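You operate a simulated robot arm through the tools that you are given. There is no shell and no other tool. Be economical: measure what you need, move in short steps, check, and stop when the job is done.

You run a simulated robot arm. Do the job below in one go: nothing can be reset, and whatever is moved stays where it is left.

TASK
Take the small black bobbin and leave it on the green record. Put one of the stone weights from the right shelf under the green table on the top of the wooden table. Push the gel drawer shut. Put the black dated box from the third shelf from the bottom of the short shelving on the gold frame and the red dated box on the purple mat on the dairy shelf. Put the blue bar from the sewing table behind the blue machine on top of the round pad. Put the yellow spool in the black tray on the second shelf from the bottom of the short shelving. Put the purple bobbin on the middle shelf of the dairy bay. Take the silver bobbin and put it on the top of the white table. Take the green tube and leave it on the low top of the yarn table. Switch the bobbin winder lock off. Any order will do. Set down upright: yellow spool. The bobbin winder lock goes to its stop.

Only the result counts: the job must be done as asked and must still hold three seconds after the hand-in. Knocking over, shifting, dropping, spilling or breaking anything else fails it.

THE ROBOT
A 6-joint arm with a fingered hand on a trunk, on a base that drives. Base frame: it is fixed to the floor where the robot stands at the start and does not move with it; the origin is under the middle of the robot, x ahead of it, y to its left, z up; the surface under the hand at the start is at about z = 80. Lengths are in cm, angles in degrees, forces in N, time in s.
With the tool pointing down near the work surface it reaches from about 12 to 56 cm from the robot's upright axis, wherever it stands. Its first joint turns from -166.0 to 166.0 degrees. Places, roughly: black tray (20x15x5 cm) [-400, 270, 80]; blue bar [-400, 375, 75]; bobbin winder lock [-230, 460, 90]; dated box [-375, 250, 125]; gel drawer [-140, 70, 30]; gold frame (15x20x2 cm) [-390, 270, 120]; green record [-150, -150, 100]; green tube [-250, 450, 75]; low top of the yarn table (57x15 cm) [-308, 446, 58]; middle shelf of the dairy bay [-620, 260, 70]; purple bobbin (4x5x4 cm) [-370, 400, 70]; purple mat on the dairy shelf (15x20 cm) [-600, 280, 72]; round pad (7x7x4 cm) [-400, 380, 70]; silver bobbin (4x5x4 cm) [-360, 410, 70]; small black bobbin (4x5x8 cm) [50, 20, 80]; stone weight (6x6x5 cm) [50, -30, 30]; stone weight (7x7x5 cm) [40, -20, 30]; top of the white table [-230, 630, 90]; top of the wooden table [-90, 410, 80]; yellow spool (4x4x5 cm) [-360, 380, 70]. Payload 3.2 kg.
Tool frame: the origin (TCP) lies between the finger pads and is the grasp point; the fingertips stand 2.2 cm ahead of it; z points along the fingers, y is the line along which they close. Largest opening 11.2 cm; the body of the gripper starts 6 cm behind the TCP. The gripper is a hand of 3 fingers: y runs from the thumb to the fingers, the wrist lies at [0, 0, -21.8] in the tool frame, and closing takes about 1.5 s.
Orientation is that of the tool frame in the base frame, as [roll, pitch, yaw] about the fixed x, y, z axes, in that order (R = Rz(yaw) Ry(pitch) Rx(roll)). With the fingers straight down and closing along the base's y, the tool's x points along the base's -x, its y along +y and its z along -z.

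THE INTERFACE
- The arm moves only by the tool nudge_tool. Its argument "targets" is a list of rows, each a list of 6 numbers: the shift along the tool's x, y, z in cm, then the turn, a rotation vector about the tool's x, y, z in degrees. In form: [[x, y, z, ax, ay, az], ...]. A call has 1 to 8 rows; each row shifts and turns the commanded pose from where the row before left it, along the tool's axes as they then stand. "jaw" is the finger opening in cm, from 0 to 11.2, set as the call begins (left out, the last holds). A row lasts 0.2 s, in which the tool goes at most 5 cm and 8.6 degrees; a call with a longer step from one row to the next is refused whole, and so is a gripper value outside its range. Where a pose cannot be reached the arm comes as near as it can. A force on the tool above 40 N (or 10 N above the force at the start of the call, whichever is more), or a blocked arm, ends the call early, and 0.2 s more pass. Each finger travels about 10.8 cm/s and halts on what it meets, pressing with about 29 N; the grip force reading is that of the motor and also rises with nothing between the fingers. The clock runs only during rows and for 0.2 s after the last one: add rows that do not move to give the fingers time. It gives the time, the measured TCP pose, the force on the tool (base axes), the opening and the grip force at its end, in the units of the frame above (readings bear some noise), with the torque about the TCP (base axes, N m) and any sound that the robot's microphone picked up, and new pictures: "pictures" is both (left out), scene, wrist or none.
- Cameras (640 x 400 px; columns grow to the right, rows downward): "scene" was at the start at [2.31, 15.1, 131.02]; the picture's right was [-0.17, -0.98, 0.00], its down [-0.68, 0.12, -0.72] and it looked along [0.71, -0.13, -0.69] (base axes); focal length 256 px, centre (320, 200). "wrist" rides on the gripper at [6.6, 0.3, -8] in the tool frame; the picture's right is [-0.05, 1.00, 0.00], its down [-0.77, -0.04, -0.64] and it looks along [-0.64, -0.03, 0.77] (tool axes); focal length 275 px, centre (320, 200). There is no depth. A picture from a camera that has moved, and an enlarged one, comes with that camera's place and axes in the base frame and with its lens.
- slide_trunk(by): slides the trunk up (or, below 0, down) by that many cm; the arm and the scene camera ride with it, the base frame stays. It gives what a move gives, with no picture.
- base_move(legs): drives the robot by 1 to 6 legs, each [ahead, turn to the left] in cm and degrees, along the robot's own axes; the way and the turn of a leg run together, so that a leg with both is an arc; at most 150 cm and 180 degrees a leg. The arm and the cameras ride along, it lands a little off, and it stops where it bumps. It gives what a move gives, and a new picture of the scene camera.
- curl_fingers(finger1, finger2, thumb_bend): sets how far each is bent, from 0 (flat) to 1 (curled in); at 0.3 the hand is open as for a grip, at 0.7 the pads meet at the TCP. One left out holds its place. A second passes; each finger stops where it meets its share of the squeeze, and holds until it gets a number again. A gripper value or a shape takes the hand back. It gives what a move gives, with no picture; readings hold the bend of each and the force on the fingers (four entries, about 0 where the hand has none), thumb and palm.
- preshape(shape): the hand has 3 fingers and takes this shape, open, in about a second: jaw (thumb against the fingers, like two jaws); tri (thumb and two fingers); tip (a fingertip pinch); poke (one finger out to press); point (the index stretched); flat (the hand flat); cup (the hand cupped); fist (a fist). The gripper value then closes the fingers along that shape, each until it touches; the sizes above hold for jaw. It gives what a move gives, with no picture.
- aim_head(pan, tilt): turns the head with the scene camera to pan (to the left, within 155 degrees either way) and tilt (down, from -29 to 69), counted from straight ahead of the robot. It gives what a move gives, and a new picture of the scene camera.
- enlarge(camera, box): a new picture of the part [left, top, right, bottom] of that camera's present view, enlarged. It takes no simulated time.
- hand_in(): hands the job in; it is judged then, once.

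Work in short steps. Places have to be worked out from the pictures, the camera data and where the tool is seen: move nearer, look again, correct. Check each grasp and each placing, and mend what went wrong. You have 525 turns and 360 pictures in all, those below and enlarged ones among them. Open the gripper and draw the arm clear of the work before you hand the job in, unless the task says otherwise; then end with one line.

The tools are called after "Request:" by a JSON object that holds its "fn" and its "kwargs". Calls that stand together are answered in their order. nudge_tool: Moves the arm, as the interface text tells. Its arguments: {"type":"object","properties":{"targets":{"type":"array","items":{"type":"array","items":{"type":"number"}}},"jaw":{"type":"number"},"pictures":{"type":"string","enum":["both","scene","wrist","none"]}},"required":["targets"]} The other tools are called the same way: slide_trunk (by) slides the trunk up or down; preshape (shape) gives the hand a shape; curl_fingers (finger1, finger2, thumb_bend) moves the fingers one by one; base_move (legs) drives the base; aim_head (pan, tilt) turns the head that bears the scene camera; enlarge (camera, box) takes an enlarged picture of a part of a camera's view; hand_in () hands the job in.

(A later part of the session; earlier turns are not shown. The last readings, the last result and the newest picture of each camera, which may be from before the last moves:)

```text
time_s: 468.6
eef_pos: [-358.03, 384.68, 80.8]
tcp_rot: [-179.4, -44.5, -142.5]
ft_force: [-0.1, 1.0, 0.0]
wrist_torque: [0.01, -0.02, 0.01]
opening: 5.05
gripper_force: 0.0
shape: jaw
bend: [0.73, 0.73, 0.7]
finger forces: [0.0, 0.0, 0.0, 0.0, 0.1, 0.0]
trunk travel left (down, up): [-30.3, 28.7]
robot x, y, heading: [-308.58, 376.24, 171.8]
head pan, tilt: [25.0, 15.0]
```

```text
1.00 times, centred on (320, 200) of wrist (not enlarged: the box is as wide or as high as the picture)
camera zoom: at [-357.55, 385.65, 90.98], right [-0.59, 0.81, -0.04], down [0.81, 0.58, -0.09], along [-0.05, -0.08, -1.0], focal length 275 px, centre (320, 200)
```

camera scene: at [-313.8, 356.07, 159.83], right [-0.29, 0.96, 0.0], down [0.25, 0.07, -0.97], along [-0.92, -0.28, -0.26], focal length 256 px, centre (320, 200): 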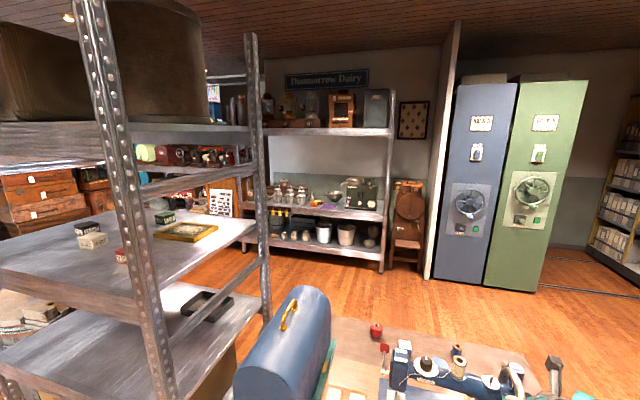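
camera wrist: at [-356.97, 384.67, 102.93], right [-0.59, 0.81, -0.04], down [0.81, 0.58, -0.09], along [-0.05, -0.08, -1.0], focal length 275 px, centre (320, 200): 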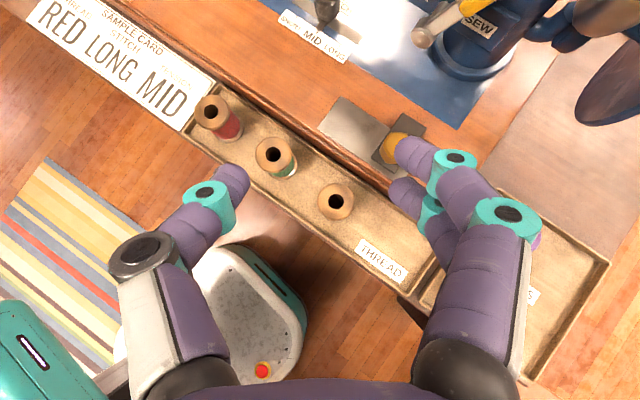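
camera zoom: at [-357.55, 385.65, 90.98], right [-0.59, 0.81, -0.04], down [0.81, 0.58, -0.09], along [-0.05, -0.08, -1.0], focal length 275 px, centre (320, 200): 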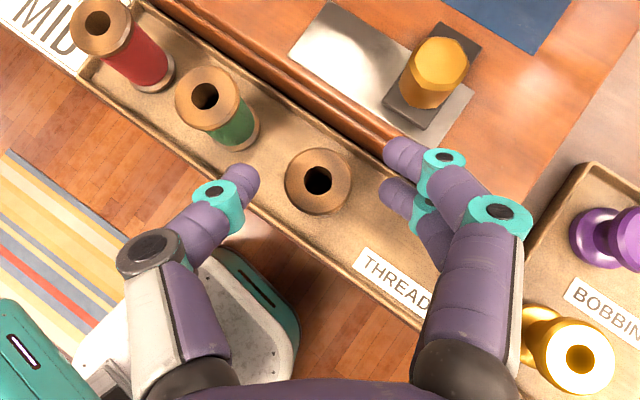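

Request:
{"fn": "slide_trunk", "kwargs": {"by": -3.5}}

Request:
{"fn": "slide_trunk", "kwargs": {"by": -1.5}}

Request:
{"fn": "enlarge", "kwargs": {"camera": "wrist", "box": [0, 0, 640, 400]}}

```text
time_s: 469.4
eef_pos: [-358.01, 384.66, 77.18]
tcp_rot: [-179.5, -44.5, -142.5]
ft_force: [0.1, 0.5, -0.6]
wrist_torque: [0.0, 0.01, 0.0]
opening: 5.04
gripper_force: 0.0
shape: jaw
bend: [0.73, 0.73, 0.7]
finger forces: [0.0, 0.0, 0.0, 0.1, 0.1, 0.0]
trunk travel left (down, up): [-26.8, 32.2]
robot x, y, heading: [-308.78, 375.89, 171.8]
head pan, tilt: [25.0, 15.0]
```

```text
time_s: 470.1
eef_pos: [-357.99, 384.74, 75.81]
tcp_rot: [-179.5, -44.4, -142.6]
ft_force: [0.0, -0.2, -0.5]
wrist_torque: [0.01, -0.04, 0.03]
opening: 5.06
gripper_force: 0.1
shape: jaw
bend: [0.73, 0.73, 0.7]
finger forces: [0.0, 0.0, 0.0, 0.0, 0.0, 0.1]
trunk travel left (down, up): [-25.3, 33.7]
robot x, y, heading: [-308.57, 375.8, 171.9]
head pan, tilt: [25.0, 15.0]
```

```text
1.00 times, centred on (320, 200) of wrist (not enlarged: the box is as wide or as high as the picture)
camera zoom: at [-357.55, 385.65, 85.97], right [-0.59, 0.81, -0.04], down [0.81, 0.58, -0.09], along [-0.05, -0.08, -1.0], focal length 275 px, centre (320, 200)
```

zoom: 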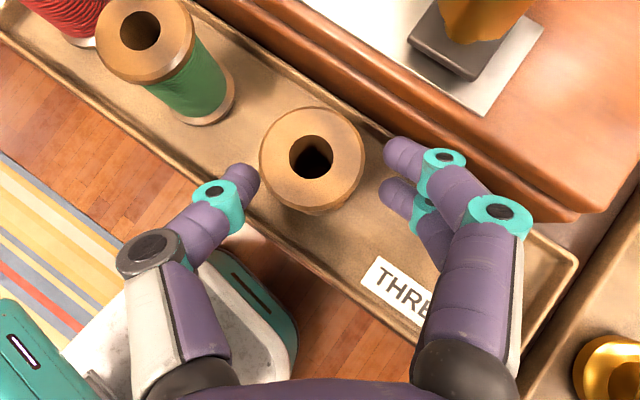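

Close on the spool.

Request:
{"fn": "nudge_tool", "kwargs": {"targets": [[0, 0, 0, 0, 0, 0], [0, 0, 0, 0, 0, 0], [0, 0, 0, 0, 0, 0], [0, 0, 0, 0, 0, 0], [0, 0, 0, 0, 0, 0]], "jaw": 1.5, "pictures": "wrist"}}

```text
time_s: 471.2
eef_pos: [-357.95, 384.7, 75.82]
tcp_rot: [-179.4, -44.6, -142.6]
ft_force: [0.3, 1.5, 4.8]
wrist_torque: [0.07, -0.02, -0.05]
opening: 1.9
gripper_force: 28.8
shape: jaw
bend: [0.73, 0.73, 0.71]
finger forces: [13.5, 14.7, 0.0, 0.1, 32.0, 0.0]
trunk travel left (down, up): [-25.3, 33.7]
robot x, y, heading: [-308.66, 376.47, 171.8]
head pan, tilt: [25.0, 15.0]
camera wrist: at [-357.52, 385.66, 86.01], right [-0.59, 0.81, -0.04], down [0.81, 0.58, -0.09], along [-0.05, -0.08, -1.0], focal length 275 px, centre (320, 200)
```

wrist: 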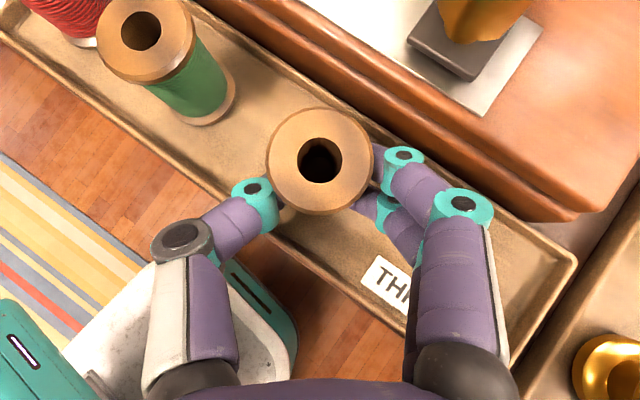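

Firm, balanced grip under the top flange, spool upright. Lift with the trunk.

Request:
{"fn": "slide_trunk", "kwargs": {"by": 33}}

Request:
{"fn": "enlarge", "kwargs": {"camera": "wrist", "box": [0, 0, 640, 400]}}

```text
time_s: 474.5
eef_pos: [-357.94, 384.62, 108.69]
tcp_rot: [-179.4, -44.4, -142.7]
ft_force: [0.4, -0.1, -0.2]
wrist_torque: [0.02, -0.01, -0.02]
opening: 1.78
gripper_force: 28.5
shape: jaw
bend: [0.73, 0.74, 0.71]
finger forces: [14.6, 15.4, 0.1, 0.1, 30.1, 0.1]
trunk travel left (down, up): [-58.3, 0.7]
robot x, y, heading: [-308.39, 376.23, 172.0]
head pan, tilt: [25.0, 15.0]
```

```text
1.00 times, centred on (320, 200) of wrist (not enlarged: the box is as wide or as high as the picture)
camera zoom: at [-357.55, 385.64, 118.97], right [-0.59, 0.81, -0.04], down [0.81, 0.58, -0.09], along [-0.05, -0.08, -1.0], focal length 275 px, centre (320, 200)
```

zoom: 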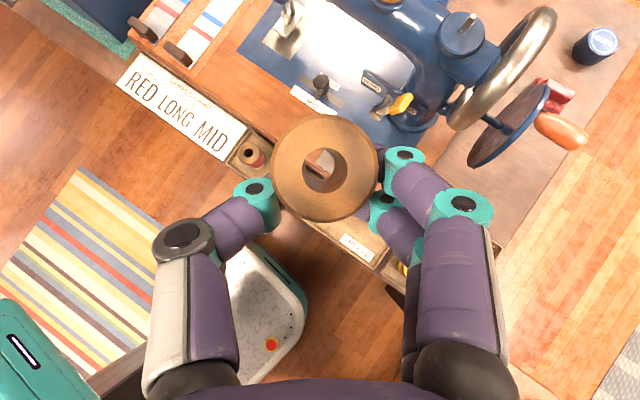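

Now go to the shelving front: back up, turn south, drive, and face the shelf.

Request:
{"fn": "base_move", "kwargs": {"legs": [[-22, 0], [0, 98], [106, 0], [0, -90]]}}

Request:
{"fn": "aim_head", "kwargs": {"pan": 0, "tilt": 25}}

```text
time_s: 489.1
eef_pos: [-337.29, 266.45, 108.65]
tcp_rot: [-179.4, -44.4, -132.5]
ft_force: [-0.3, 0.0, -0.7]
wrist_torque: [0.02, -0.01, -0.02]
opening: 1.79
gripper_force: 29.5
shape: jaw
bend: [0.73, 0.74, 0.71]
finger forces: [13.7, 13.0, 0.1, 0.0, 26.9, 0.0]
trunk travel left (down, up): [-58.3, 0.7]
robot x, y, heading: [-286.71, 266.77, -178.4]
head pan, tilt: [25.0, 15.0]
camera scene: at [-288.78, 245.99, 159.83], right [-0.45, 0.89, 0.0], down [0.23, 0.12, -0.97], along [-0.86, -0.44, -0.26], focal length 256 px, centre (320, 200)
```

scene: 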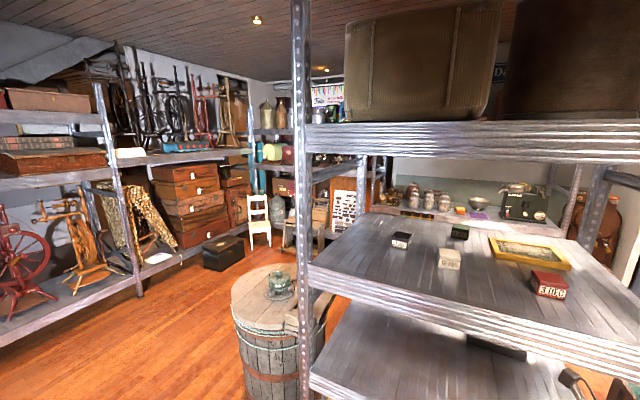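

```text
time_s: 490.0
eef_pos: [-337.28, 266.53, 108.78]
tcp_rot: [-179.4, -44.4, -132.5]
ft_force: [-0.2, 0.0, -0.2]
wrist_torque: [0.0, -0.01, 0.0]
opening: 1.75
gripper_force: 28.9
shape: jaw
bend: [0.73, 0.74, 0.71]
finger forces: [13.8, 12.9, 0.0, 0.1, 26.8, 0.1]
trunk travel left (down, up): [-58.3, 0.7]
robot x, y, heading: [-286.9, 266.59, -178.2]
head pan, tilt: [0.0, 25.0]
camera scene: at [-289.65, 249.89, 158.21], right [-0.03, 1.0, 0.0], down [0.42, 0.01, -0.91], along [-0.91, -0.03, -0.42], focal length 256 px, centre (320, 200)
```

scene: 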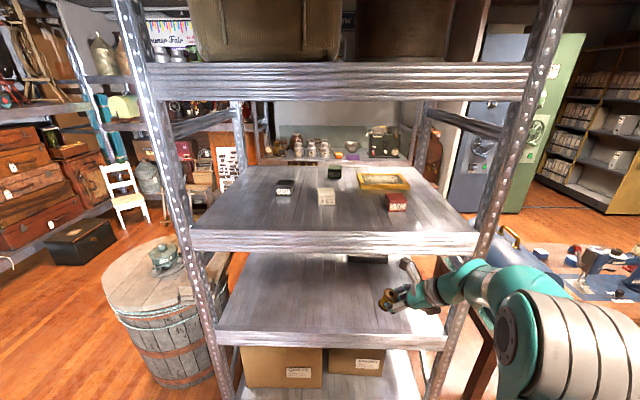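

Lower the trunk to look into the second shelf.

Request:
{"fn": "slide_trunk", "kwargs": {"by": -35}}

Request:
{"fn": "aim_head", "kwargs": {"pan": -8, "tilt": 18}}

Request:
{"fn": "enlarge", "kwargs": {"camera": "scene", "box": [240, 160, 460, 300]}}

```text
time_s: 493.4
eef_pos: [-337.34, 266.54, 73.71]
tcp_rot: [-179.3, -44.4, -132.6]
ft_force: [0.4, 0.0, -0.6]
wrist_torque: [-0.03, 0.0, -0.02]
opening: 1.79
gripper_force: 29.1
shape: jaw
bend: [0.73, 0.74, 0.71]
finger forces: [13.9, 12.9, 0.0, 0.0, 26.8, 0.0]
trunk travel left (down, up): [-23.3, 35.7]
robot x, y, heading: [-287.03, 266.53, -178.1]
head pan, tilt: [0.0, 25.0]
```

```text
time_s: 494.1
eef_pos: [-337.2, 266.59, 73.8]
tcp_rot: [-179.4, -44.5, -132.6]
ft_force: [-0.6, -0.2, 0.2]
wrist_torque: [0.0, 0.03, 0.0]
opening: 1.75
gripper_force: 28.9
shape: jaw
bend: [0.73, 0.74, 0.71]
finger forces: [13.9, 12.9, 0.0, 0.0, 26.8, 0.0]
trunk travel left (down, up): [-23.3, 35.7]
robot x, y, heading: [-286.9, 266.93, -178.4]
head pan, tilt: [-8.0, 18.0]
camera scene: at [-289.72, 251.2, 124.34], right [0.11, 0.99, 0.0], down [0.31, -0.03, -0.95], along [-0.95, 0.1, -0.31], focal length 256 px, centre (320, 200)
```

scene: 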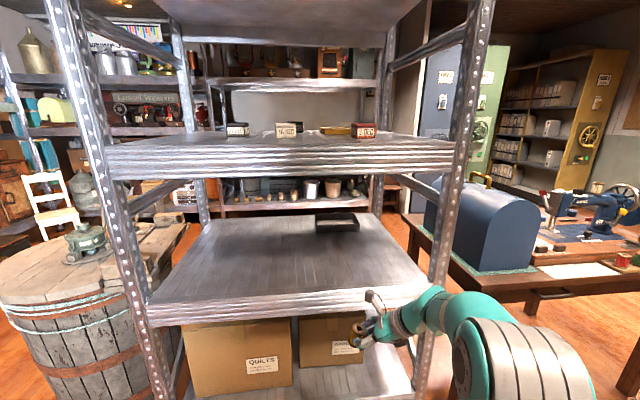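

```text
2.86 times, centred on (350, 230) of scene
camera zoom: at [-289.72, 251.2, 124.34], right [0.11, 0.99, 0.0], down [0.31, -0.03, -0.95], along [-0.95, 0.1, -0.31], focal length 731 px, centre (234, 114)
```

zoom: 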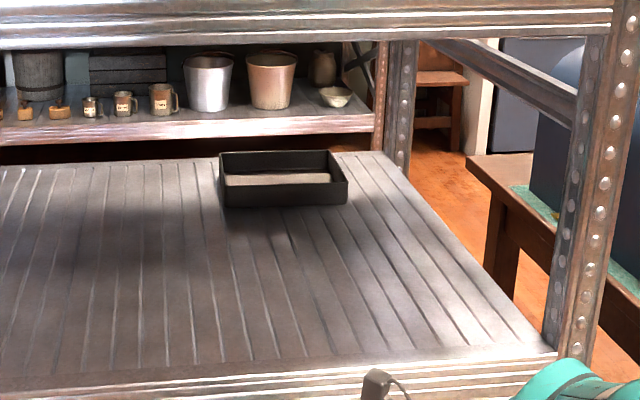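

The tray's centre is ≈(-396, 269), walls to z≈82. I'll set up an extended arm pose outside (backed off), then drive in. Back 32 cm and align the hand's yaw.

Request:
{"fn": "base_move", "kwargs": {"legs": [[-32, 0]]}}

Request:
{"fn": "nudge_tool", "kwargs": {"targets": [[0, 0, 0, -5.5, 0, 5.6], [0, 0, 0, -5.5, 0, 5.6], [0, 0, 0, -5.5, 0, 5.6], [0, 0, 0, -5.5, 0, 5.6], [0, 0, 0, -5.5, 0, 5.6], [0, 0, 0, -5.5, 0, 5.6], [0, 0, 0, 0, 0, 0]], "pictures": "none"}}

```text
time_s: 496.3
eef_pos: [-304.24, 267.76, 73.72]
tcp_rot: [-179.4, -44.6, -132.7]
ft_force: [0.0, -0.3, -0.1]
wrist_torque: [0.01, 0.02, 0.01]
opening: 1.78
gripper_force: 29.2
shape: jaw
bend: [0.73, 0.74, 0.71]
finger forces: [14.0, 12.9, 0.0, 0.1, 27.0, 0.0]
trunk travel left (down, up): [-23.3, 35.7]
robot x, y, heading: [-254.11, 267.86, -178.0]
head pan, tilt: [-8.0, 18.0]
camera scene: at [-256.71, 252.25, 124.34], right [0.11, 0.99, 0.0], down [0.31, -0.03, -0.95], along [-0.95, 0.1, -0.31], focal length 256 px, centre (320, 200)
```

scene: 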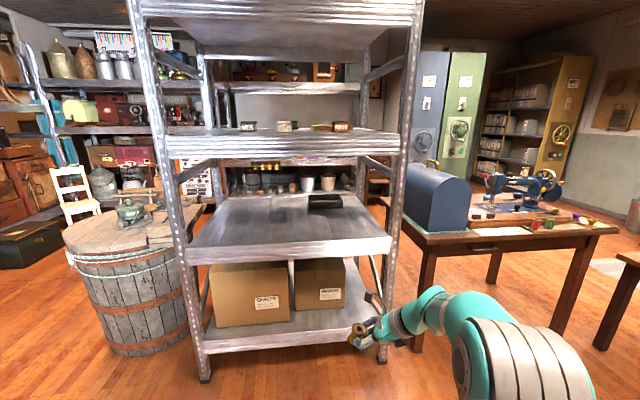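

```text
time_s: 497.9
eef_pos: [-304.09, 267.8, 73.6]
tcp_rot: [-179.7, -43.8, -177.3]
ft_force: [0.2, 0.6, 0.3]
wrist_torque: [0.04, 0.0, 0.01]
opening: 1.75
gripper_force: 28.6
shape: jaw
bend: [0.73, 0.74, 0.71]
finger forces: [15.4, 12.9, 0.0, 0.1, 29.3, 0.1]
trunk travel left (down, up): [-23.3, 35.7]
robot x, y, heading: [-254.43, 267.8, -178.1]
head pan, tilt: [-8.0, 18.0]
```

Raise 6 cm and extend the arm 17 cm forward (in free space).

Request:
{"fn": "nudge_tool", "kwargs": {"targets": [[2.1, 0, -2.1, 0, 0, 0], [2.1, 0, -2.1, 0, 0, 0], [2.1, 0, 2.0, 0, 0, 0], [2.1, 0, 2.0, 0, 0, 0], [2.1, 0, 2.0, 0, 0, 0], [2.1, 0, 2.0, 0, 0, 0], [2.1, 0, 2.0, 0, 0, 0], [1.8, 0, 1.7, 0, 0, 0]], "pictures": "scene"}}

```text
time_s: 499.7
eef_pos: [-321.27, 267.39, 79.69]
tcp_rot: [-179.6, -44.2, -179.8]
ft_force: [-0.5, -0.1, 0.4]
wrist_torque: [0.0, -0.03, 0.03]
opening: 1.74
gripper_force: 29.0
shape: jaw
bend: [0.73, 0.74, 0.71]
finger forces: [17.2, 13.1, 0.0, 0.1, 29.8, 0.0]
trunk travel left (down, up): [-23.3, 35.7]
robot x, y, heading: [-254.04, 267.79, -178.4]
head pan, tilt: [-8.0, 18.0]
camera scene: at [-256.69, 252.25, 124.34], right [0.11, 0.99, 0.0], down [0.31, -0.03, -0.95], along [-0.95, 0.1, -0.31], focal length 256 px, centre (320, 200)
```

scene: 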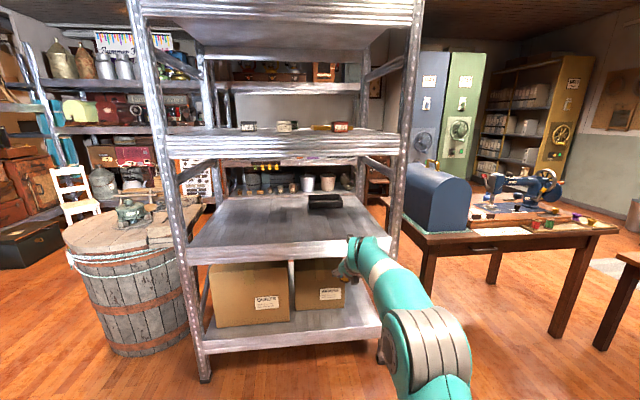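

Extended cleanly. Shift 3 cm north, raise the trunk 8 cm (spool bottom ≈83), then drive in.

Request:
{"fn": "nudge_tool", "kwargs": {"targets": [[0, 3, 0, 0, 0, 0], [0, 0, 0, 0, 0, 0]], "pictures": "none"}}

Request:
{"fn": "slide_trunk", "kwargs": {"by": 8}}

Request:
{"fn": "base_move", "kwargs": {"legs": [[40, 0]]}}

```text
time_s: 500.3
eef_pos: [-321.13, 270.66, 79.82]
tcp_rot: [-179.5, -44.3, -179.7]
ft_force: [-0.5, 0.7, 0.2]
wrist_torque: [0.0, 0.03, 0.0]
opening: 1.75
gripper_force: 29.1
shape: jaw
bend: [0.73, 0.74, 0.71]
finger forces: [17.2, 13.1, 0.1, 0.0, 30.0, 0.1]
trunk travel left (down, up): [-23.3, 35.7]
robot x, y, heading: [-254.49, 267.29, -178.4]
head pan, tilt: [-8.0, 18.0]
```

```text
time_s: 501.5
eef_pos: [-321.27, 270.56, 87.86]
tcp_rot: [-179.7, -44.1, -179.7]
ft_force: [0.9, 0.6, 0.3]
wrist_torque: [0.03, -0.01, 0.01]
opening: 1.78
gripper_force: 28.6
shape: jaw
bend: [0.73, 0.74, 0.71]
finger forces: [17.2, 12.9, 0.0, 0.1, 30.0, 0.0]
trunk travel left (down, up): [-31.3, 27.7]
robot x, y, heading: [-254.18, 267.77, -178.0]
head pan, tilt: [-8.0, 18.0]
```

```text
time_s: 504.0
eef_pos: [-362.15, 268.38, 87.85]
tcp_rot: [-179.5, -44.2, -179.1]
ft_force: [0.7, -0.6, 0.1]
wrist_torque: [0.05, 0.01, -0.01]
opening: 1.73
gripper_force: 29.1
shape: jaw
bend: [0.73, 0.74, 0.71]
finger forces: [17.3, 13.0, 0.1, 0.1, 29.9, 0.0]
trunk travel left (down, up): [-31.3, 27.7]
robot x, y, heading: [-295.11, 266.2, -177.5]
head pan, tilt: [-8.0, 18.0]
camera scene: at [-297.47, 250.72, 132.34], right [0.1, 1.0, 0.0], down [0.31, -0.03, -0.95], along [-0.95, 0.09, -0.31], focal length 256 px, centre (320, 200)
```

scene: 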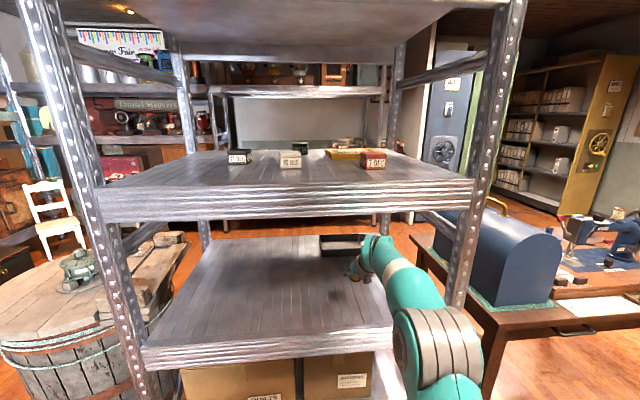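

Request:
{"fn": "base_move", "kwargs": {"legs": [[20, 0]]}}

Request:
{"fn": "enlarge", "kwargs": {"camera": "wrist", "box": [0, 0, 640, 400]}}

```text
time_s: 505.6
eef_pos: [-382.01, 267.3, 87.78]
tcp_rot: [-179.5, -44.2, -178.9]
ft_force: [0.8, -0.6, -0.7]
wrist_torque: [0.01, -0.01, -0.05]
opening: 1.76
gripper_force: 29.2
shape: jaw
bend: [0.73, 0.74, 0.71]
finger forces: [17.2, 13.0, 0.1, 0.0, 29.8, 0.0]
trunk travel left (down, up): [-31.3, 27.7]
robot x, y, heading: [-314.65, 265.32, -177.9]
head pan, tilt: [-8.0, 18.0]
camera scene: at [-317.1, 249.85, 132.34], right [0.09, 1.0, 0.0], down [0.31, -0.03, -0.95], along [-0.95, 0.09, -0.31], focal length 256 px, centre (320, 200)
```

scene: 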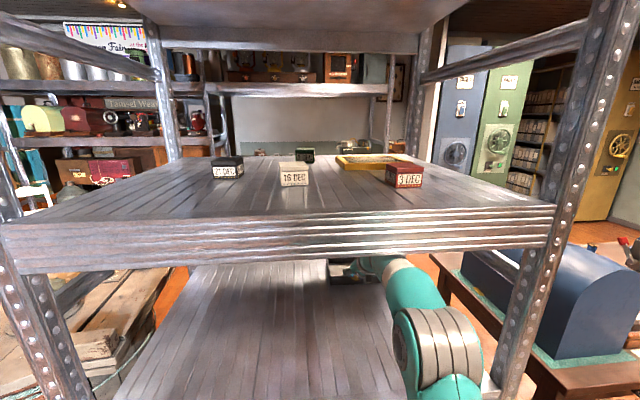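

```text
1.00 times, centred on (320, 200) of wrist (not enlarged: the box is as wide or as high as the picture)
camera zoom: at [-381.09, 267.82, 97.99], right [0.01, 1.0, -0.04], down [1.0, -0.01, -0.08], along [-0.08, -0.04, -1.0], focal length 275 px, centre (320, 200)
```

zoom: 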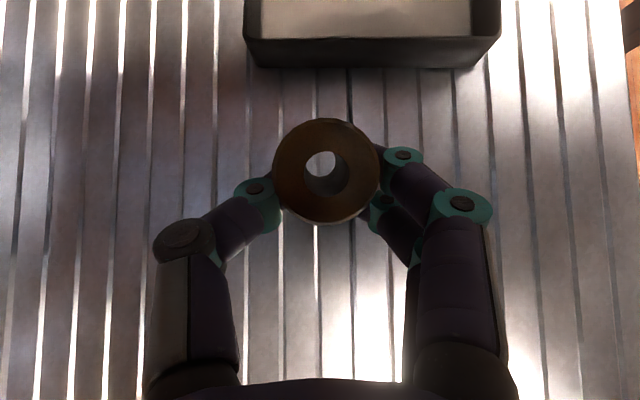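

Tray front wall is at x≈-392.8, y from 262.5 to 278. Shift 3.2 cm north and drive 14 cm more.

Request:
{"fn": "nudge_tool", "kwargs": {"targets": [[0, 3.2, 0, 0, 0, 0], [0, 0, 0, 0, 0, 0]], "pictures": "none"}}

Request:
{"fn": "base_move", "kwargs": {"legs": [[14, 0]]}}

Request:
{"fn": "enlarge", "kwargs": {"camera": "wrist", "box": [0, 0, 640, 400]}}

```text
time_s: 506.2
eef_pos: [-381.81, 270.62, 87.79]
tcp_rot: [-179.5, -44.3, -178.9]
ft_force: [0.1, 0.4, -0.2]
wrist_torque: [0.01, 0.02, -0.02]
opening: 1.76
gripper_force: 29.0
shape: jaw
bend: [0.73, 0.74, 0.71]
finger forces: [17.2, 12.9, 0.0, 0.0, 30.0, 0.1]
trunk travel left (down, up): [-31.3, 27.7]
robot x, y, heading: [-314.77, 265.68, -177.4]
head pan, tilt: [-8.0, 18.0]
```

```text
time_s: 507.6
eef_pos: [-396.72, 269.02, 76.53]
tcp_rot: [-178.8, -33.9, -179.7]
ft_force: [10.7, -1.8, 59.7]
wrist_torque: [-0.5, -0.09, 0.05]
opening: 2.34
gripper_force: 29.3
shape: jaw
bend: [0.73, 0.8, 0.73]
finger forces: [12.4, 56.9, 0.0, 0.0, 78.1, 0.0]
trunk travel left (down, up): [-31.3, 27.7]
robot x, y, heading: [-327.18, 264.77, -177.3]
head pan, tilt: [-8.0, 18.0]
stopped in leg 1: the robot was blocked; the commanded pose is now the measured one
camera scene: at [-326.89, 249.41, 132.79], right [0.1, 1.0, 0.0], down [0.29, -0.03, -0.96], along [-0.95, 0.09, -0.29], focal length 256 px, centre (320, 200)
```

scene: 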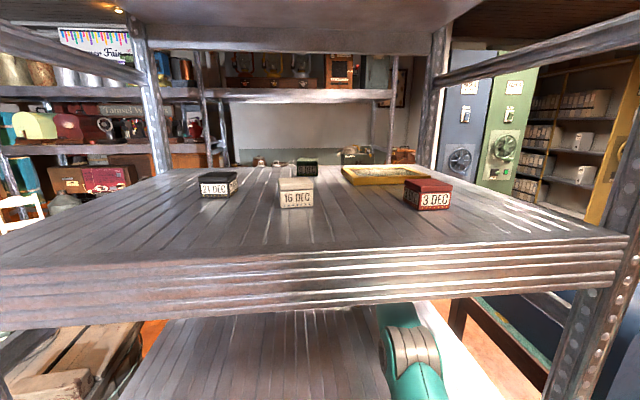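

```text
1.00 times, centred on (320, 200) of wrist (not enlarged: the box is as wide or as high as the picture)
camera zoom: at [-397.89, 269.52, 86.71], right [0.02, 1.0, -0.04], down [0.99, -0.02, 0.1], along [0.1, -0.04, -0.99], focal length 275 px, centre (320, 200)
```

zoom: 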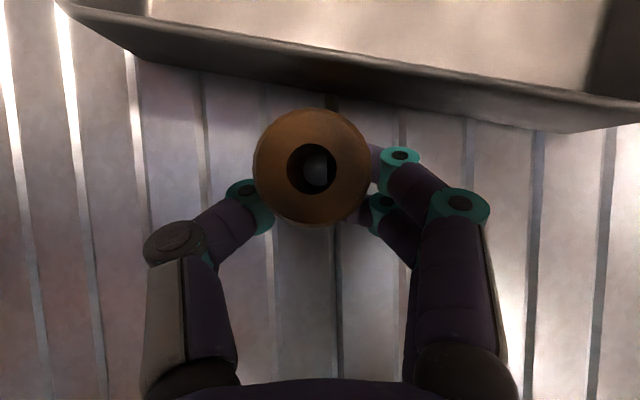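

The elbow likely met the shelf lip and the hand was pushed down; the tray got nudged. Ease back 4 cm first.

Request:
{"fn": "base_move", "kwargs": {"legs": [[-4, 0]]}}

Request:
{"fn": "enlarge", "kwargs": {"camera": "wrist", "box": [0, 0, 640, 400]}}

```text
time_s: 508.2
eef_pos: [-398.57, 268.98, 76.46]
tcp_rot: [-179.3, -34.9, -179.4]
ft_force: [-6.5, -0.7, 35.2]
wrist_torque: [-0.18, 0.13, -0.07]
opening: 2.23
gripper_force: 28.6
shape: jaw
bend: [0.73, 0.8, 0.72]
finger forces: [13.9, 49.8, 0.1, 0.0, 56.5, 0.1]
trunk travel left (down, up): [-31.3, 27.7]
robot x, y, heading: [-327.3, 264.99, -177.7]
head pan, tilt: [-8.0, 18.0]
stopped in leg 1: the force on the tool passed its limit at 82 N (the readings are from after the stop); the commanded pose is now the measured one
camera scene: at [-329.06, 249.29, 132.27], right [0.1, 1.0, 0.0], down [0.3, -0.03, -0.95], along [-0.95, 0.09, -0.31], focal length 256 px, centre (320, 200)
```

scene: 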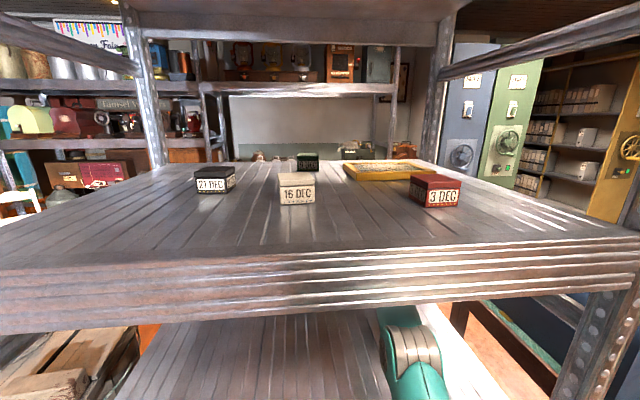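

```text
1.00 times, centred on (320, 200) of wrist (not enlarged: the box is as wide or as high as the picture)
camera zoom: at [-399.45, 269.5, 86.76], right [0.02, 1.0, -0.04], down [1.0, -0.02, 0.08], along [0.08, -0.04, -1.0], focal length 275 px, centre (320, 200)
```

zoom: 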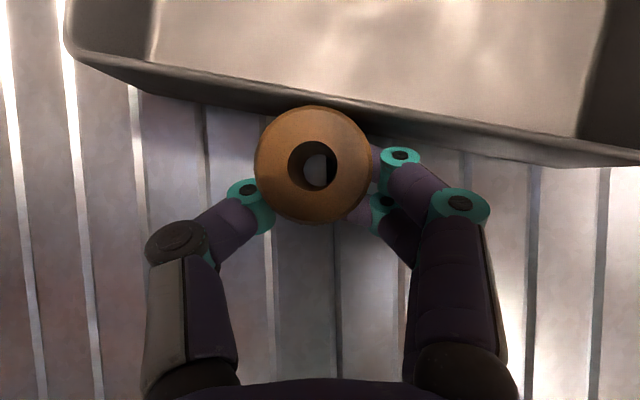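

The elbow seems free now, with the fingers pressing on the shelf. Raise the TCP 1.5 cm gently.

Request:
{"fn": "nudge_tool", "kwargs": {"targets": [[0.4, 0, -0.6, 0, 0, 0], [0.4, 0, -0.6, 0, 0, 0], [0, 0, 0, 0, 0, 0]], "pictures": "wrist"}}

```text
time_s: 509.0
eef_pos: [-398.42, 269.15, 76.88]
tcp_rot: [-179.1, -33.6, -179.8]
ft_force: [0.5, -0.1, 0.3]
wrist_torque: [0.0, -0.05, 0.0]
opening: 1.9
gripper_force: 29.1
shape: jaw
bend: [0.73, 0.75, 0.71]
finger forces: [18.0, 15.4, 0.0, 0.0, 34.8, 0.0]
trunk travel left (down, up): [-31.3, 27.7]
robot x, y, heading: [-326.9, 265.19, -177.6]
head pan, tilt: [-8.0, 18.0]
camera wrist: at [-399.68, 269.53, 87.12], right [0.02, 1.0, -0.04], down [0.99, -0.02, 0.1], along [0.1, -0.04, -0.99], focal length 275 px, centre (320, 200)
```

wrist: 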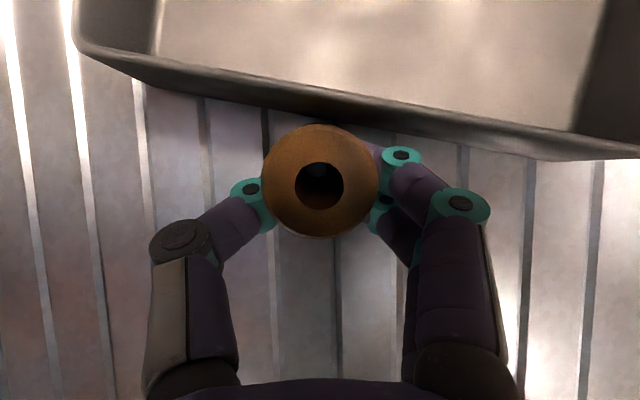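

Force gone. Raise further in small steps.

Request:
{"fn": "nudge_tool", "kwargs": {"targets": [[0.55, 0, -0.83, 0, 0, 0], [0.55, 0, -0.83, 0, 0, 0], [0, 0, 0, 0, 0, 0]], "pictures": "none"}}

Request:
{"fn": "base_move", "kwargs": {"legs": [[-6, 0]]}}

```text
time_s: 509.8
eef_pos: [-398.53, 268.91, 79.17]
tcp_rot: [-179.1, -33.9, -179.7]
ft_force: [0.9, 0.4, 0.7]
wrist_torque: [0.01, -0.02, -0.02]
opening: 1.88
gripper_force: 29.2
shape: jaw
bend: [0.73, 0.75, 0.71]
finger forces: [18.5, 15.0, 0.0, 0.1, 34.7, 0.0]
trunk travel left (down, up): [-31.3, 27.7]
robot x, y, heading: [-327.03, 264.62, -177.8]
head pan, tilt: [-8.0, 18.0]
```

```text
time_s: 510.8
eef_pos: [-392.69, 269.39, 79.18]
tcp_rot: [-179.0, -33.9, -179.8]
ft_force: [-0.2, 0.1, -0.8]
wrist_torque: [0.02, 0.02, -0.01]
opening: 1.89
gripper_force: 28.9
shape: jaw
bend: [0.73, 0.75, 0.71]
finger forces: [18.6, 14.8, 0.1, 0.0, 34.6, 0.0]
trunk travel left (down, up): [-31.3, 27.7]
robot x, y, heading: [-321.19, 264.68, -177.8]
head pan, tilt: [-8.0, 18.0]
camera scene: at [-323.53, 249.58, 132.34], right [0.1, 1.0, 0.0], down [0.31, -0.03, -0.95], along [-0.95, 0.09, -0.31], focal length 256 px, centre (320, 200)
```

scene: 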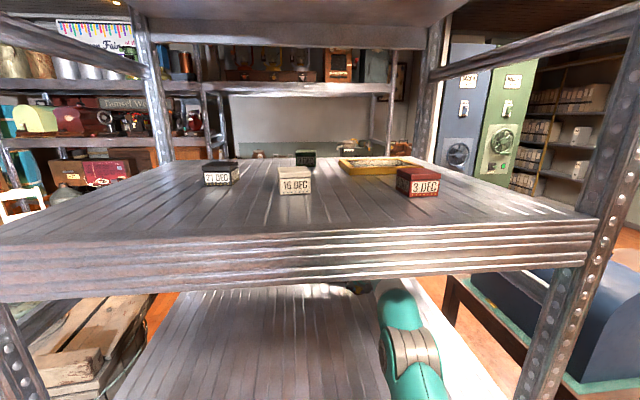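

Free again. Check the tray from the wrist camera.

Request:
{"fn": "enlarge", "kwargs": {"camera": "wrist", "box": [0, 0, 640, 400]}}

```text
1.00 times, centred on (320, 200) of wrist (not enlarged: the box is as wide or as high as the picture)
camera zoom: at [-393.7, 269.85, 89.45], right [0.03, 1.0, -0.04], down [0.99, -0.02, 0.1], along [0.1, -0.04, -0.99], focal length 275 px, centre (320, 200)
```

zoom: 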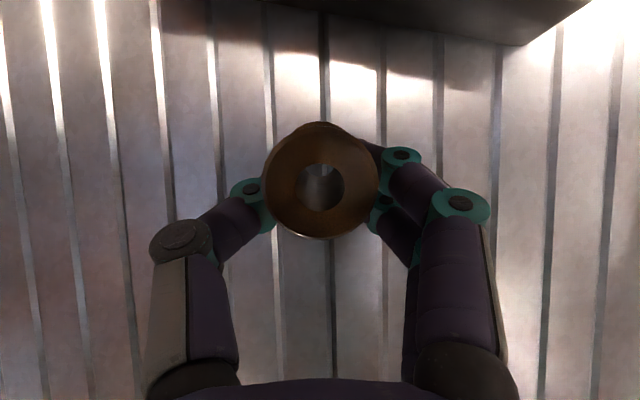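

The tray was pushed back ~8 cm and rotated. I'll set the spool down on the shelf to the left, pull the tray back into place, then re-place the spool. Turn the base left to swing the hand south.

Request:
{"fn": "base_move", "kwargs": {"legs": [[-4, 0], [0, 14]]}}

Request:
{"fn": "enlarge", "kwargs": {"camera": "wrist", "box": [0, 0, 640, 400]}}

```text
time_s: 512.5
eef_pos: [-387.64, 252.61, 79.21]
tcp_rot: [-179.0, -33.9, -166.2]
ft_force: [0.5, 0.3, -0.1]
wrist_torque: [-0.01, -0.02, 0.01]
opening: 1.88
gripper_force: 28.9
shape: jaw
bend: [0.73, 0.75, 0.71]
finger forces: [18.6, 14.7, 0.0, 0.0, 34.2, 0.1]
trunk travel left (down, up): [-31.3, 27.7]
robot x, y, heading: [-317.28, 265.35, -164.2]
head pan, tilt: [-8.0, 18.0]
camera scene: at [-315.92, 249.55, 132.34], right [-0.14, 0.99, 0.0], down [0.31, 0.04, -0.95], along [-0.94, -0.13, -0.31], focal length 256 px, centre (320, 200)
```

scene: 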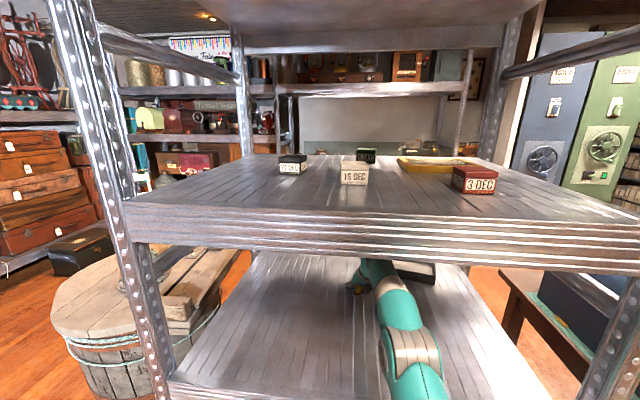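

```text
1.00 times, centred on (320, 200) of wrist (not enlarged: the box is as wide or as high as the picture)
camera zoom: at [-388.85, 252.92, 89.44], right [-0.21, 0.98, -0.04], down [0.97, 0.21, 0.1], along [0.1, -0.02, -0.99], focal length 275 px, centre (320, 200)
```

zoom: 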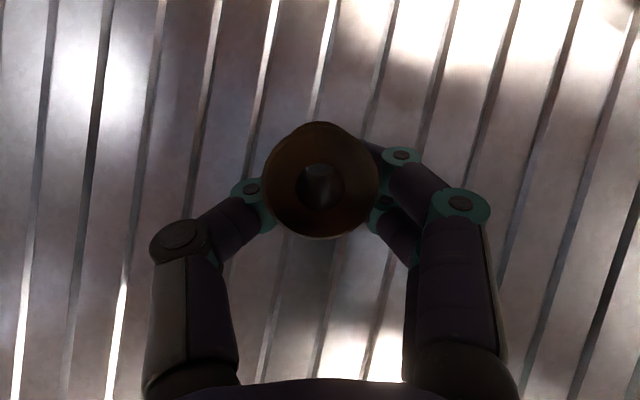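

Clear spot. Lower until contact.

Request:
{"fn": "slide_trunk", "kwargs": {"by": -1.6}}

Request:
{"fn": "slide_trunk", "kwargs": {"by": -0.5}}

```text
time_s: 513.1
eef_pos: [-387.61, 252.69, 77.69]
tcp_rot: [-178.9, -33.9, -166.2]
ft_force: [0.2, 0.2, 0.0]
wrist_torque: [-0.01, 0.02, 0.01]
opening: 1.88
gripper_force: 28.8
shape: jaw
bend: [0.73, 0.75, 0.71]
finger forces: [18.6, 14.8, 0.0, 0.1, 34.2, 0.0]
trunk travel left (down, up): [-29.7, 29.3]
robot x, y, heading: [-317.02, 264.88, -164.1]
head pan, tilt: [-8.0, 18.0]
```

```text
time_s: 513.7
eef_pos: [-387.69, 252.59, 77.05]
tcp_rot: [-179.0, -33.9, -166.2]
ft_force: [0.3, 0.0, -0.6]
wrist_torque: [0.0, 0.01, -0.03]
opening: 1.9
gripper_force: 28.9
shape: jaw
bend: [0.73, 0.75, 0.71]
finger forces: [18.6, 14.7, 0.0, 0.1, 34.2, 0.1]
trunk travel left (down, up): [-29.2, 29.8]
robot x, y, heading: [-316.85, 265.35, -164.1]
head pan, tilt: [-8.0, 18.0]
```

Request:
{"fn": "slide_trunk", "kwargs": {"by": -0.4}}

```text
time_s: 514.2
eef_pos: [-387.65, 252.61, 76.9]
tcp_rot: [-179.1, -33.9, -166.3]
ft_force: [-2.1, 0.0, 7.7]
wrist_torque: [0.0, 0.02, 0.01]
opening: 1.87
gripper_force: 28.6
shape: jaw
bend: [0.73, 0.75, 0.71]
finger forces: [19.0, 17.4, 0.0, 0.0, 36.7, 0.1]
trunk travel left (down, up): [-28.8, 30.2]
robot x, y, heading: [-317.48, 264.93, -164.4]
head pan, tilt: [-8.0, 18.0]
```

Contact. Open and rise.

Request:
{"fn": "nudge_tool", "kwargs": {"targets": [[0, 0, 0, 0, 0, 0], [0, 0, 0, 0, 0, 0], [0, 0, 0, 0, 0, 0]], "jaw": 5.5, "pictures": "wrist"}}

```text
time_s: 515.0
eef_pos: [-387.68, 252.58, 76.7]
tcp_rot: [-178.9, -33.8, -166.3]
ft_force: [0.1, -0.2, 0.2]
wrist_torque: [-0.01, 0.01, -0.04]
opening: 5.44
gripper_force: 0.1
shape: jaw
bend: [0.73, 0.73, 0.7]
finger forces: [0.1, 0.1, 0.0, 0.0, 0.1, 0.1]
trunk travel left (down, up): [-28.8, 30.2]
robot x, y, heading: [-317.14, 264.81, -164.0]
head pan, tilt: [-8.0, 18.0]
camera wrist: at [-388.85, 252.93, 86.89], right [-0.21, 0.98, -0.04], down [0.97, 0.21, 0.1], along [0.11, -0.02, -0.99], focal length 275 px, centre (320, 200)
```

wrist: 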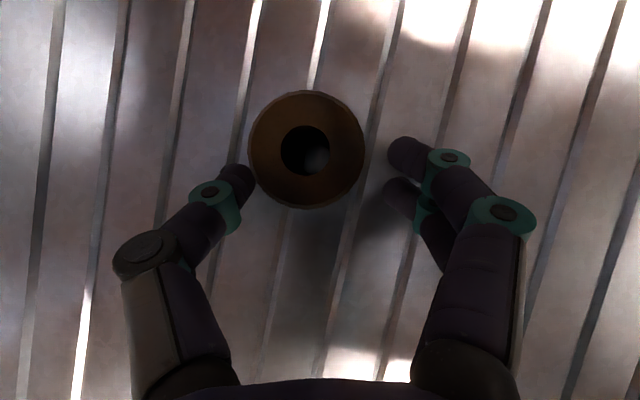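

Spool stands upright at ≈(-389.3, 252). Withdraw straight back with the base.

Request:
{"fn": "base_move", "kwargs": {"legs": [[-14, 0]]}}

Request:
{"fn": "enlarge", "kwargs": {"camera": "wrist", "box": [0, 0, 640, 400]}}

Request:
{"fn": "enlarge", "kwargs": {"camera": "scene", "box": [260, 220, 480, 360]}}

```text
time_s: 516.3
eef_pos: [-374.23, 256.65, 76.81]
tcp_rot: [-179.0, -33.9, -166.3]
ft_force: [0.4, -0.1, 0.6]
wrist_torque: [0.0, 0.03, -0.04]
opening: 5.45
gripper_force: 0.0
shape: jaw
bend: [0.73, 0.73, 0.7]
finger forces: [0.0, 0.0, 0.0, 0.0, 0.1, 0.0]
trunk travel left (down, up): [-28.8, 30.2]
robot x, y, heading: [-303.65, 269.12, -164.3]
head pan, tilt: [-8.0, 18.0]
camera scene: at [-302.43, 253.4, 129.84], right [-0.14, 0.99, 0.0], down [0.31, 0.04, -0.95], along [-0.94, -0.13, -0.31], focal length 256 px, centre (320, 200)
```

scene: 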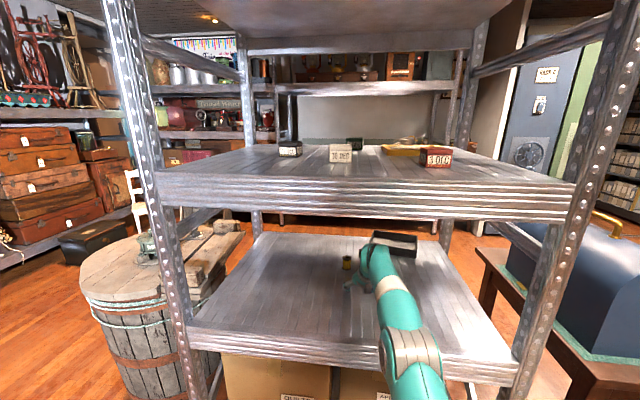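

```text
1.00 times, centred on (320, 200) of wrist (not enlarged: the box is as wide or as high as the picture)
camera zoom: at [-375.36, 256.88, 86.93], right [-0.21, 0.98, -0.04], down [0.97, 0.21, 0.1], along [0.11, -0.02, -0.99], focal length 275 px, centre (320, 200)
```

zoom: 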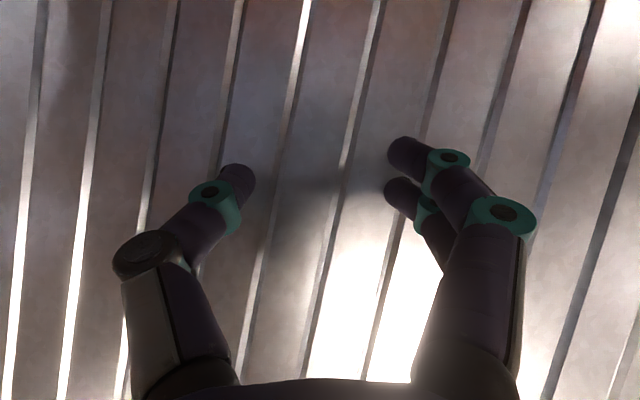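

```text
2.86 times, centred on (370, 290) of scene
camera zoom: at [-302.43, 253.4, 129.84], right [-0.14, 0.99, 0.0], down [0.31, 0.04, -0.95], along [-0.94, -0.13, -0.31], focal length 731 px, centre (177, -57)
```

zoom: 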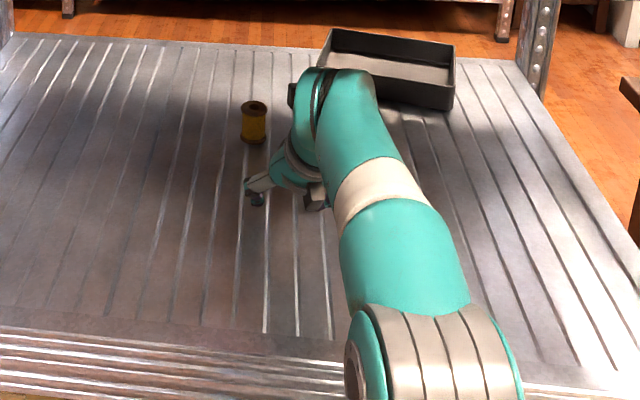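

Better plan: the tray and spool are easily reached from the rear of the shelf. First fetch the purple bobbin from the sewing table. Back out.

Request:
{"fn": "base_move", "kwargs": {"legs": [[-45, 0], [0, -60]]}}

Request:
{"fn": "slide_trunk", "kwargs": {"by": 30}}

```text
time_s: 521.7
eef_pos: [-306.58, 336.11, 76.77]
tcp_rot: [-178.9, -33.9, 133.5]
ft_force: [1.4, 0.2, -0.5]
wrist_torque: [0.02, 0.0, 0.04]
opening: 5.44
gripper_force: 0.1
shape: jaw
bend: [0.73, 0.73, 0.7]
finger forces: [0.0, 0.0, 0.1, 0.0, 0.1, 0.0]
trunk travel left (down, up): [-28.8, 30.2]
robot x, y, heading: [-260.73, 281.19, 136.0]
head pan, tilt: [-8.0, 18.0]
camera scene: at [-273.53, 272.37, 129.84], right [0.79, 0.61, 0.0], down [0.19, -0.24, -0.95], along [-0.58, 0.75, -0.31], focal length 256 px, centre (320, 200)
```

scene: 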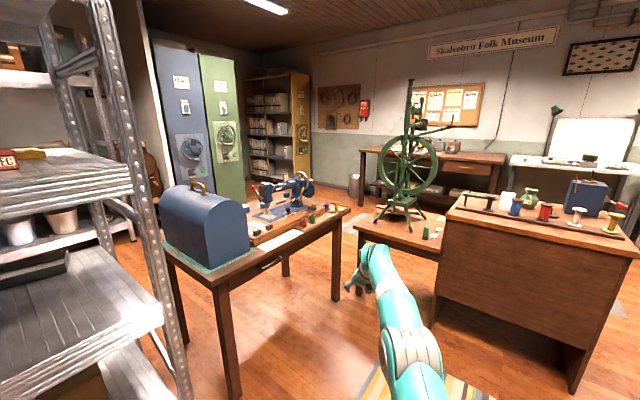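

```text
time_s: 524.7
eef_pos: [-306.55, 336.15, 106.76]
tcp_rot: [-179.0, -33.9, 133.5]
ft_force: [-0.4, 0.8, 0.0]
wrist_torque: [-0.03, 0.0, 0.02]
opening: 5.46
gripper_force: 0.0
shape: jaw
bend: [0.73, 0.73, 0.7]
finger forces: [0.0, 0.0, 0.1, 0.0, 0.0, 0.0]
trunk travel left (down, up): [-58.8, 0.2]
robot x, y, heading: [-260.65, 281.13, 135.7]
head pan, tilt: [-8.0, 18.0]
```

Retract the arm and return to the tool-down posture.

Request:
{"fn": "nudge_tool", "kwargs": {"targets": [[-4, 0, -2.7, 0, 0, 0], [-4, 0, -2.7, 0, 0, 0], [-4, 0, -2.7, 0, 0, 0], [-4, 0, -2.7, 0, 0, 0], [0, 0, 0, 0, -8.5, 0], [0, 0, 0, 0, -8.5, 0], [0, 0, 0, 0, -8.5, 0], [0, 0, 0, 0, -8.4, 0]], "pictures": "none"}}

Request:
{"fn": "nudge_tool", "kwargs": {"targets": [[0, 0, 0, 0, 0, -8.5], [0, 0, 0, 0, 0, -8.5], [0, 0, 0, 0, 0, -8.5], [0, 0, 0, 0, 0, -8.5], [0, 0, 0, 0, 0, -8.5], [0, 0, 0, 0, 0, -8.5], [0, 0, 0, 0, 0, -8.5], [0, 0, 0, 0, 0, -8.5]], "pictures": "none"}}

Request:
{"fn": "nudge_tool", "kwargs": {"targets": [[0, 0, 0, 0, 0, -8.5], [0, 0, 0, 0, 0, -8.5], [0, 0, 0, 0, 0, -8.5], [0, 0, 0, 0, 0, -8.5], [0, 0, 0, 0, 0, -5]], "pictures": "none"}}

```text
time_s: 526.5
eef_pos: [-293.06, 321.97, 106.85]
tcp_rot: [-179.2, 0.0, 134.2]
ft_force: [0.3, -0.2, -0.5]
wrist_torque: [-0.02, -0.04, 0.0]
opening: 5.45
gripper_force: 0.0
shape: jaw
bend: [0.73, 0.73, 0.7]
finger forces: [0.0, 0.0, 0.1, 0.0, 0.0, 0.0]
trunk travel left (down, up): [-58.8, 0.2]
robot x, y, heading: [-260.9, 281.02, 135.5]
head pan, tilt: [-8.0, 18.0]
```

```text
time_s: 528.3
eef_pos: [-293.26, 322.12, 106.94]
tcp_rot: [-179.7, -0.8, -157.9]
ft_force: [0.5, -0.4, 0.4]
wrist_torque: [-0.01, 0.01, -0.01]
opening: 5.48
gripper_force: 0.0
shape: jaw
bend: [0.73, 0.73, 0.7]
finger forces: [0.1, 0.0, 0.1, 0.0, 0.0, 0.1]
trunk travel left (down, up): [-58.8, 0.2]
robot x, y, heading: [-261.03, 281.27, 135.6]
head pan, tilt: [-8.0, 18.0]
```

```text
time_s: 529.5
eef_pos: [-293.16, 322.29, 106.96]
tcp_rot: [179.7, -0.8, -118.8]
ft_force: [-0.3, -0.4, 0.1]
wrist_torque: [0.02, -0.01, -0.02]
opening: 5.46
gripper_force: 0.0
shape: jaw
bend: [0.73, 0.73, 0.7]
finger forces: [0.0, 0.1, 0.0, 0.1, 0.1, 0.0]
trunk travel left (down, up): [-58.8, 0.2]
robot x, y, heading: [-260.56, 281.13, 135.8]
head pan, tilt: [-8.0, 18.0]
```

Drive to the sewing table and put the hand above the purple bobbin.

Request:
{"fn": "base_move", "kwargs": {"legs": [[0, -23], [75, 0], [0, 38.5], [39, 0]]}}

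Request:
{"fn": "enlarge", "kwargs": {"camera": "wrist", "box": [0, 0, 640, 400]}}

```text
time_s: 538.6
eef_pos: [-366.47, 399.85, 106.79]
tcp_rot: [179.8, -0.8, -103.7]
ft_force: [-0.7, -0.1, 0.2]
wrist_torque: [0.02, 0.04, -0.02]
opening: 5.48
gripper_force: 0.0
shape: jaw
bend: [0.73, 0.73, 0.7]
finger forces: [0.0, 0.0, 0.1, 0.1, 0.1, 0.0]
trunk travel left (down, up): [-58.8, 0.2]
robot x, y, heading: [-323.92, 369.04, 150.9]
head pan, tilt: [-8.0, 18.0]
camera scene: at [-334.33, 357.06, 159.84], right [0.6, 0.8, 0.0], down [0.25, -0.19, -0.95], along [-0.76, 0.57, -0.31], focal length 256 px, centre (320, 200)
```

scene: 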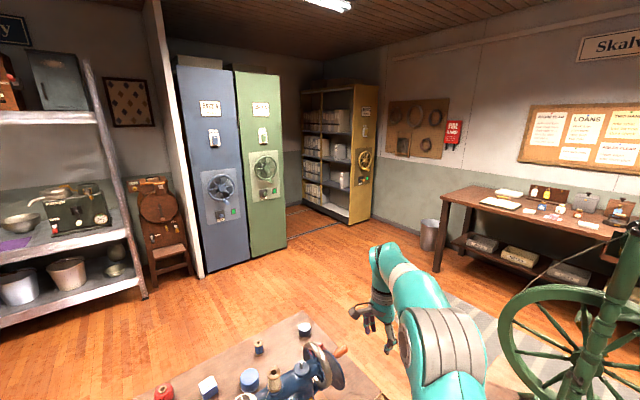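

```text
1.00 times, centred on (320, 200) of wrist (not enlarged: the box is as wide or as high as the picture)
camera zoom: at [-368.24, 393.81, 114.75], right [-0.96, 0.28, 0.0], down [0.22, 0.75, 0.62], along [0.17, 0.6, -0.78], focal length 275 px, centre (320, 200)
```

zoom: 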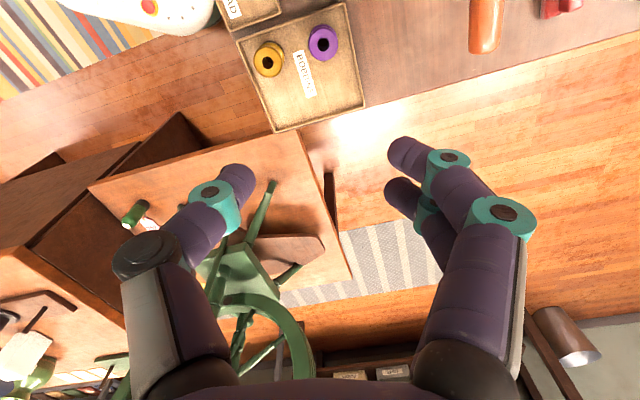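

Purple bobbin at (-367.2, 399.8). Fine-shift, opening 5, descend.

Request:
{"fn": "nudge_tool", "kwargs": {"targets": [[0.17, 0.68, 0, 0, 0, 0], [0, 0, 0, 0, 0, 0]], "jaw": 5, "pictures": "none"}}

Request:
{"fn": "slide_trunk", "kwargs": {"by": -27}}

Request:
{"fn": "enlarge", "kwargs": {"camera": "wrist", "box": [0, 0, 640, 400]}}

```text
time_s: 539.2
eef_pos: [-367.03, 399.86, 106.69]
tcp_rot: [179.8, -0.9, -103.6]
ft_force: [0.6, -0.2, 0.5]
wrist_torque: [0.05, -0.02, 0.04]
opening: 5.04
gripper_force: 0.1
shape: jaw
bend: [0.73, 0.73, 0.7]
finger forces: [0.0, 0.0, 0.1, 0.0, 0.0, 0.0]
trunk travel left (down, up): [-58.8, 0.2]
robot x, y, heading: [-324.31, 368.74, 150.8]
head pan, tilt: [-8.0, 18.0]
```

```text
time_s: 541.9
eef_pos: [-366.89, 399.86, 79.75]
tcp_rot: [179.7, -0.8, -103.7]
ft_force: [0.2, 0.0, 0.1]
wrist_torque: [-0.01, 0.02, 0.01]
opening: 5.06
gripper_force: 0.0
shape: jaw
bend: [0.73, 0.73, 0.7]
finger forces: [0.0, 0.0, 0.0, 0.0, 0.0, 0.0]
trunk travel left (down, up): [-31.8, 27.2]
robot x, y, heading: [-324.22, 368.69, 151.0]
head pan, tilt: [-8.0, 18.0]
```

```text
1.00 times, centred on (320, 200) of wrist (not enlarged: the box is as wide or as high as the picture)
camera zoom: at [-368.85, 393.72, 87.72], right [-0.96, 0.28, 0.0], down [0.22, 0.75, 0.62], along [0.17, 0.6, -0.78], focal length 275 px, centre (320, 200)
```

zoom: 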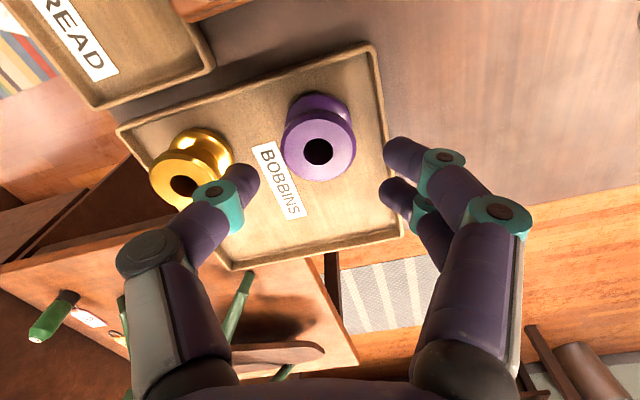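

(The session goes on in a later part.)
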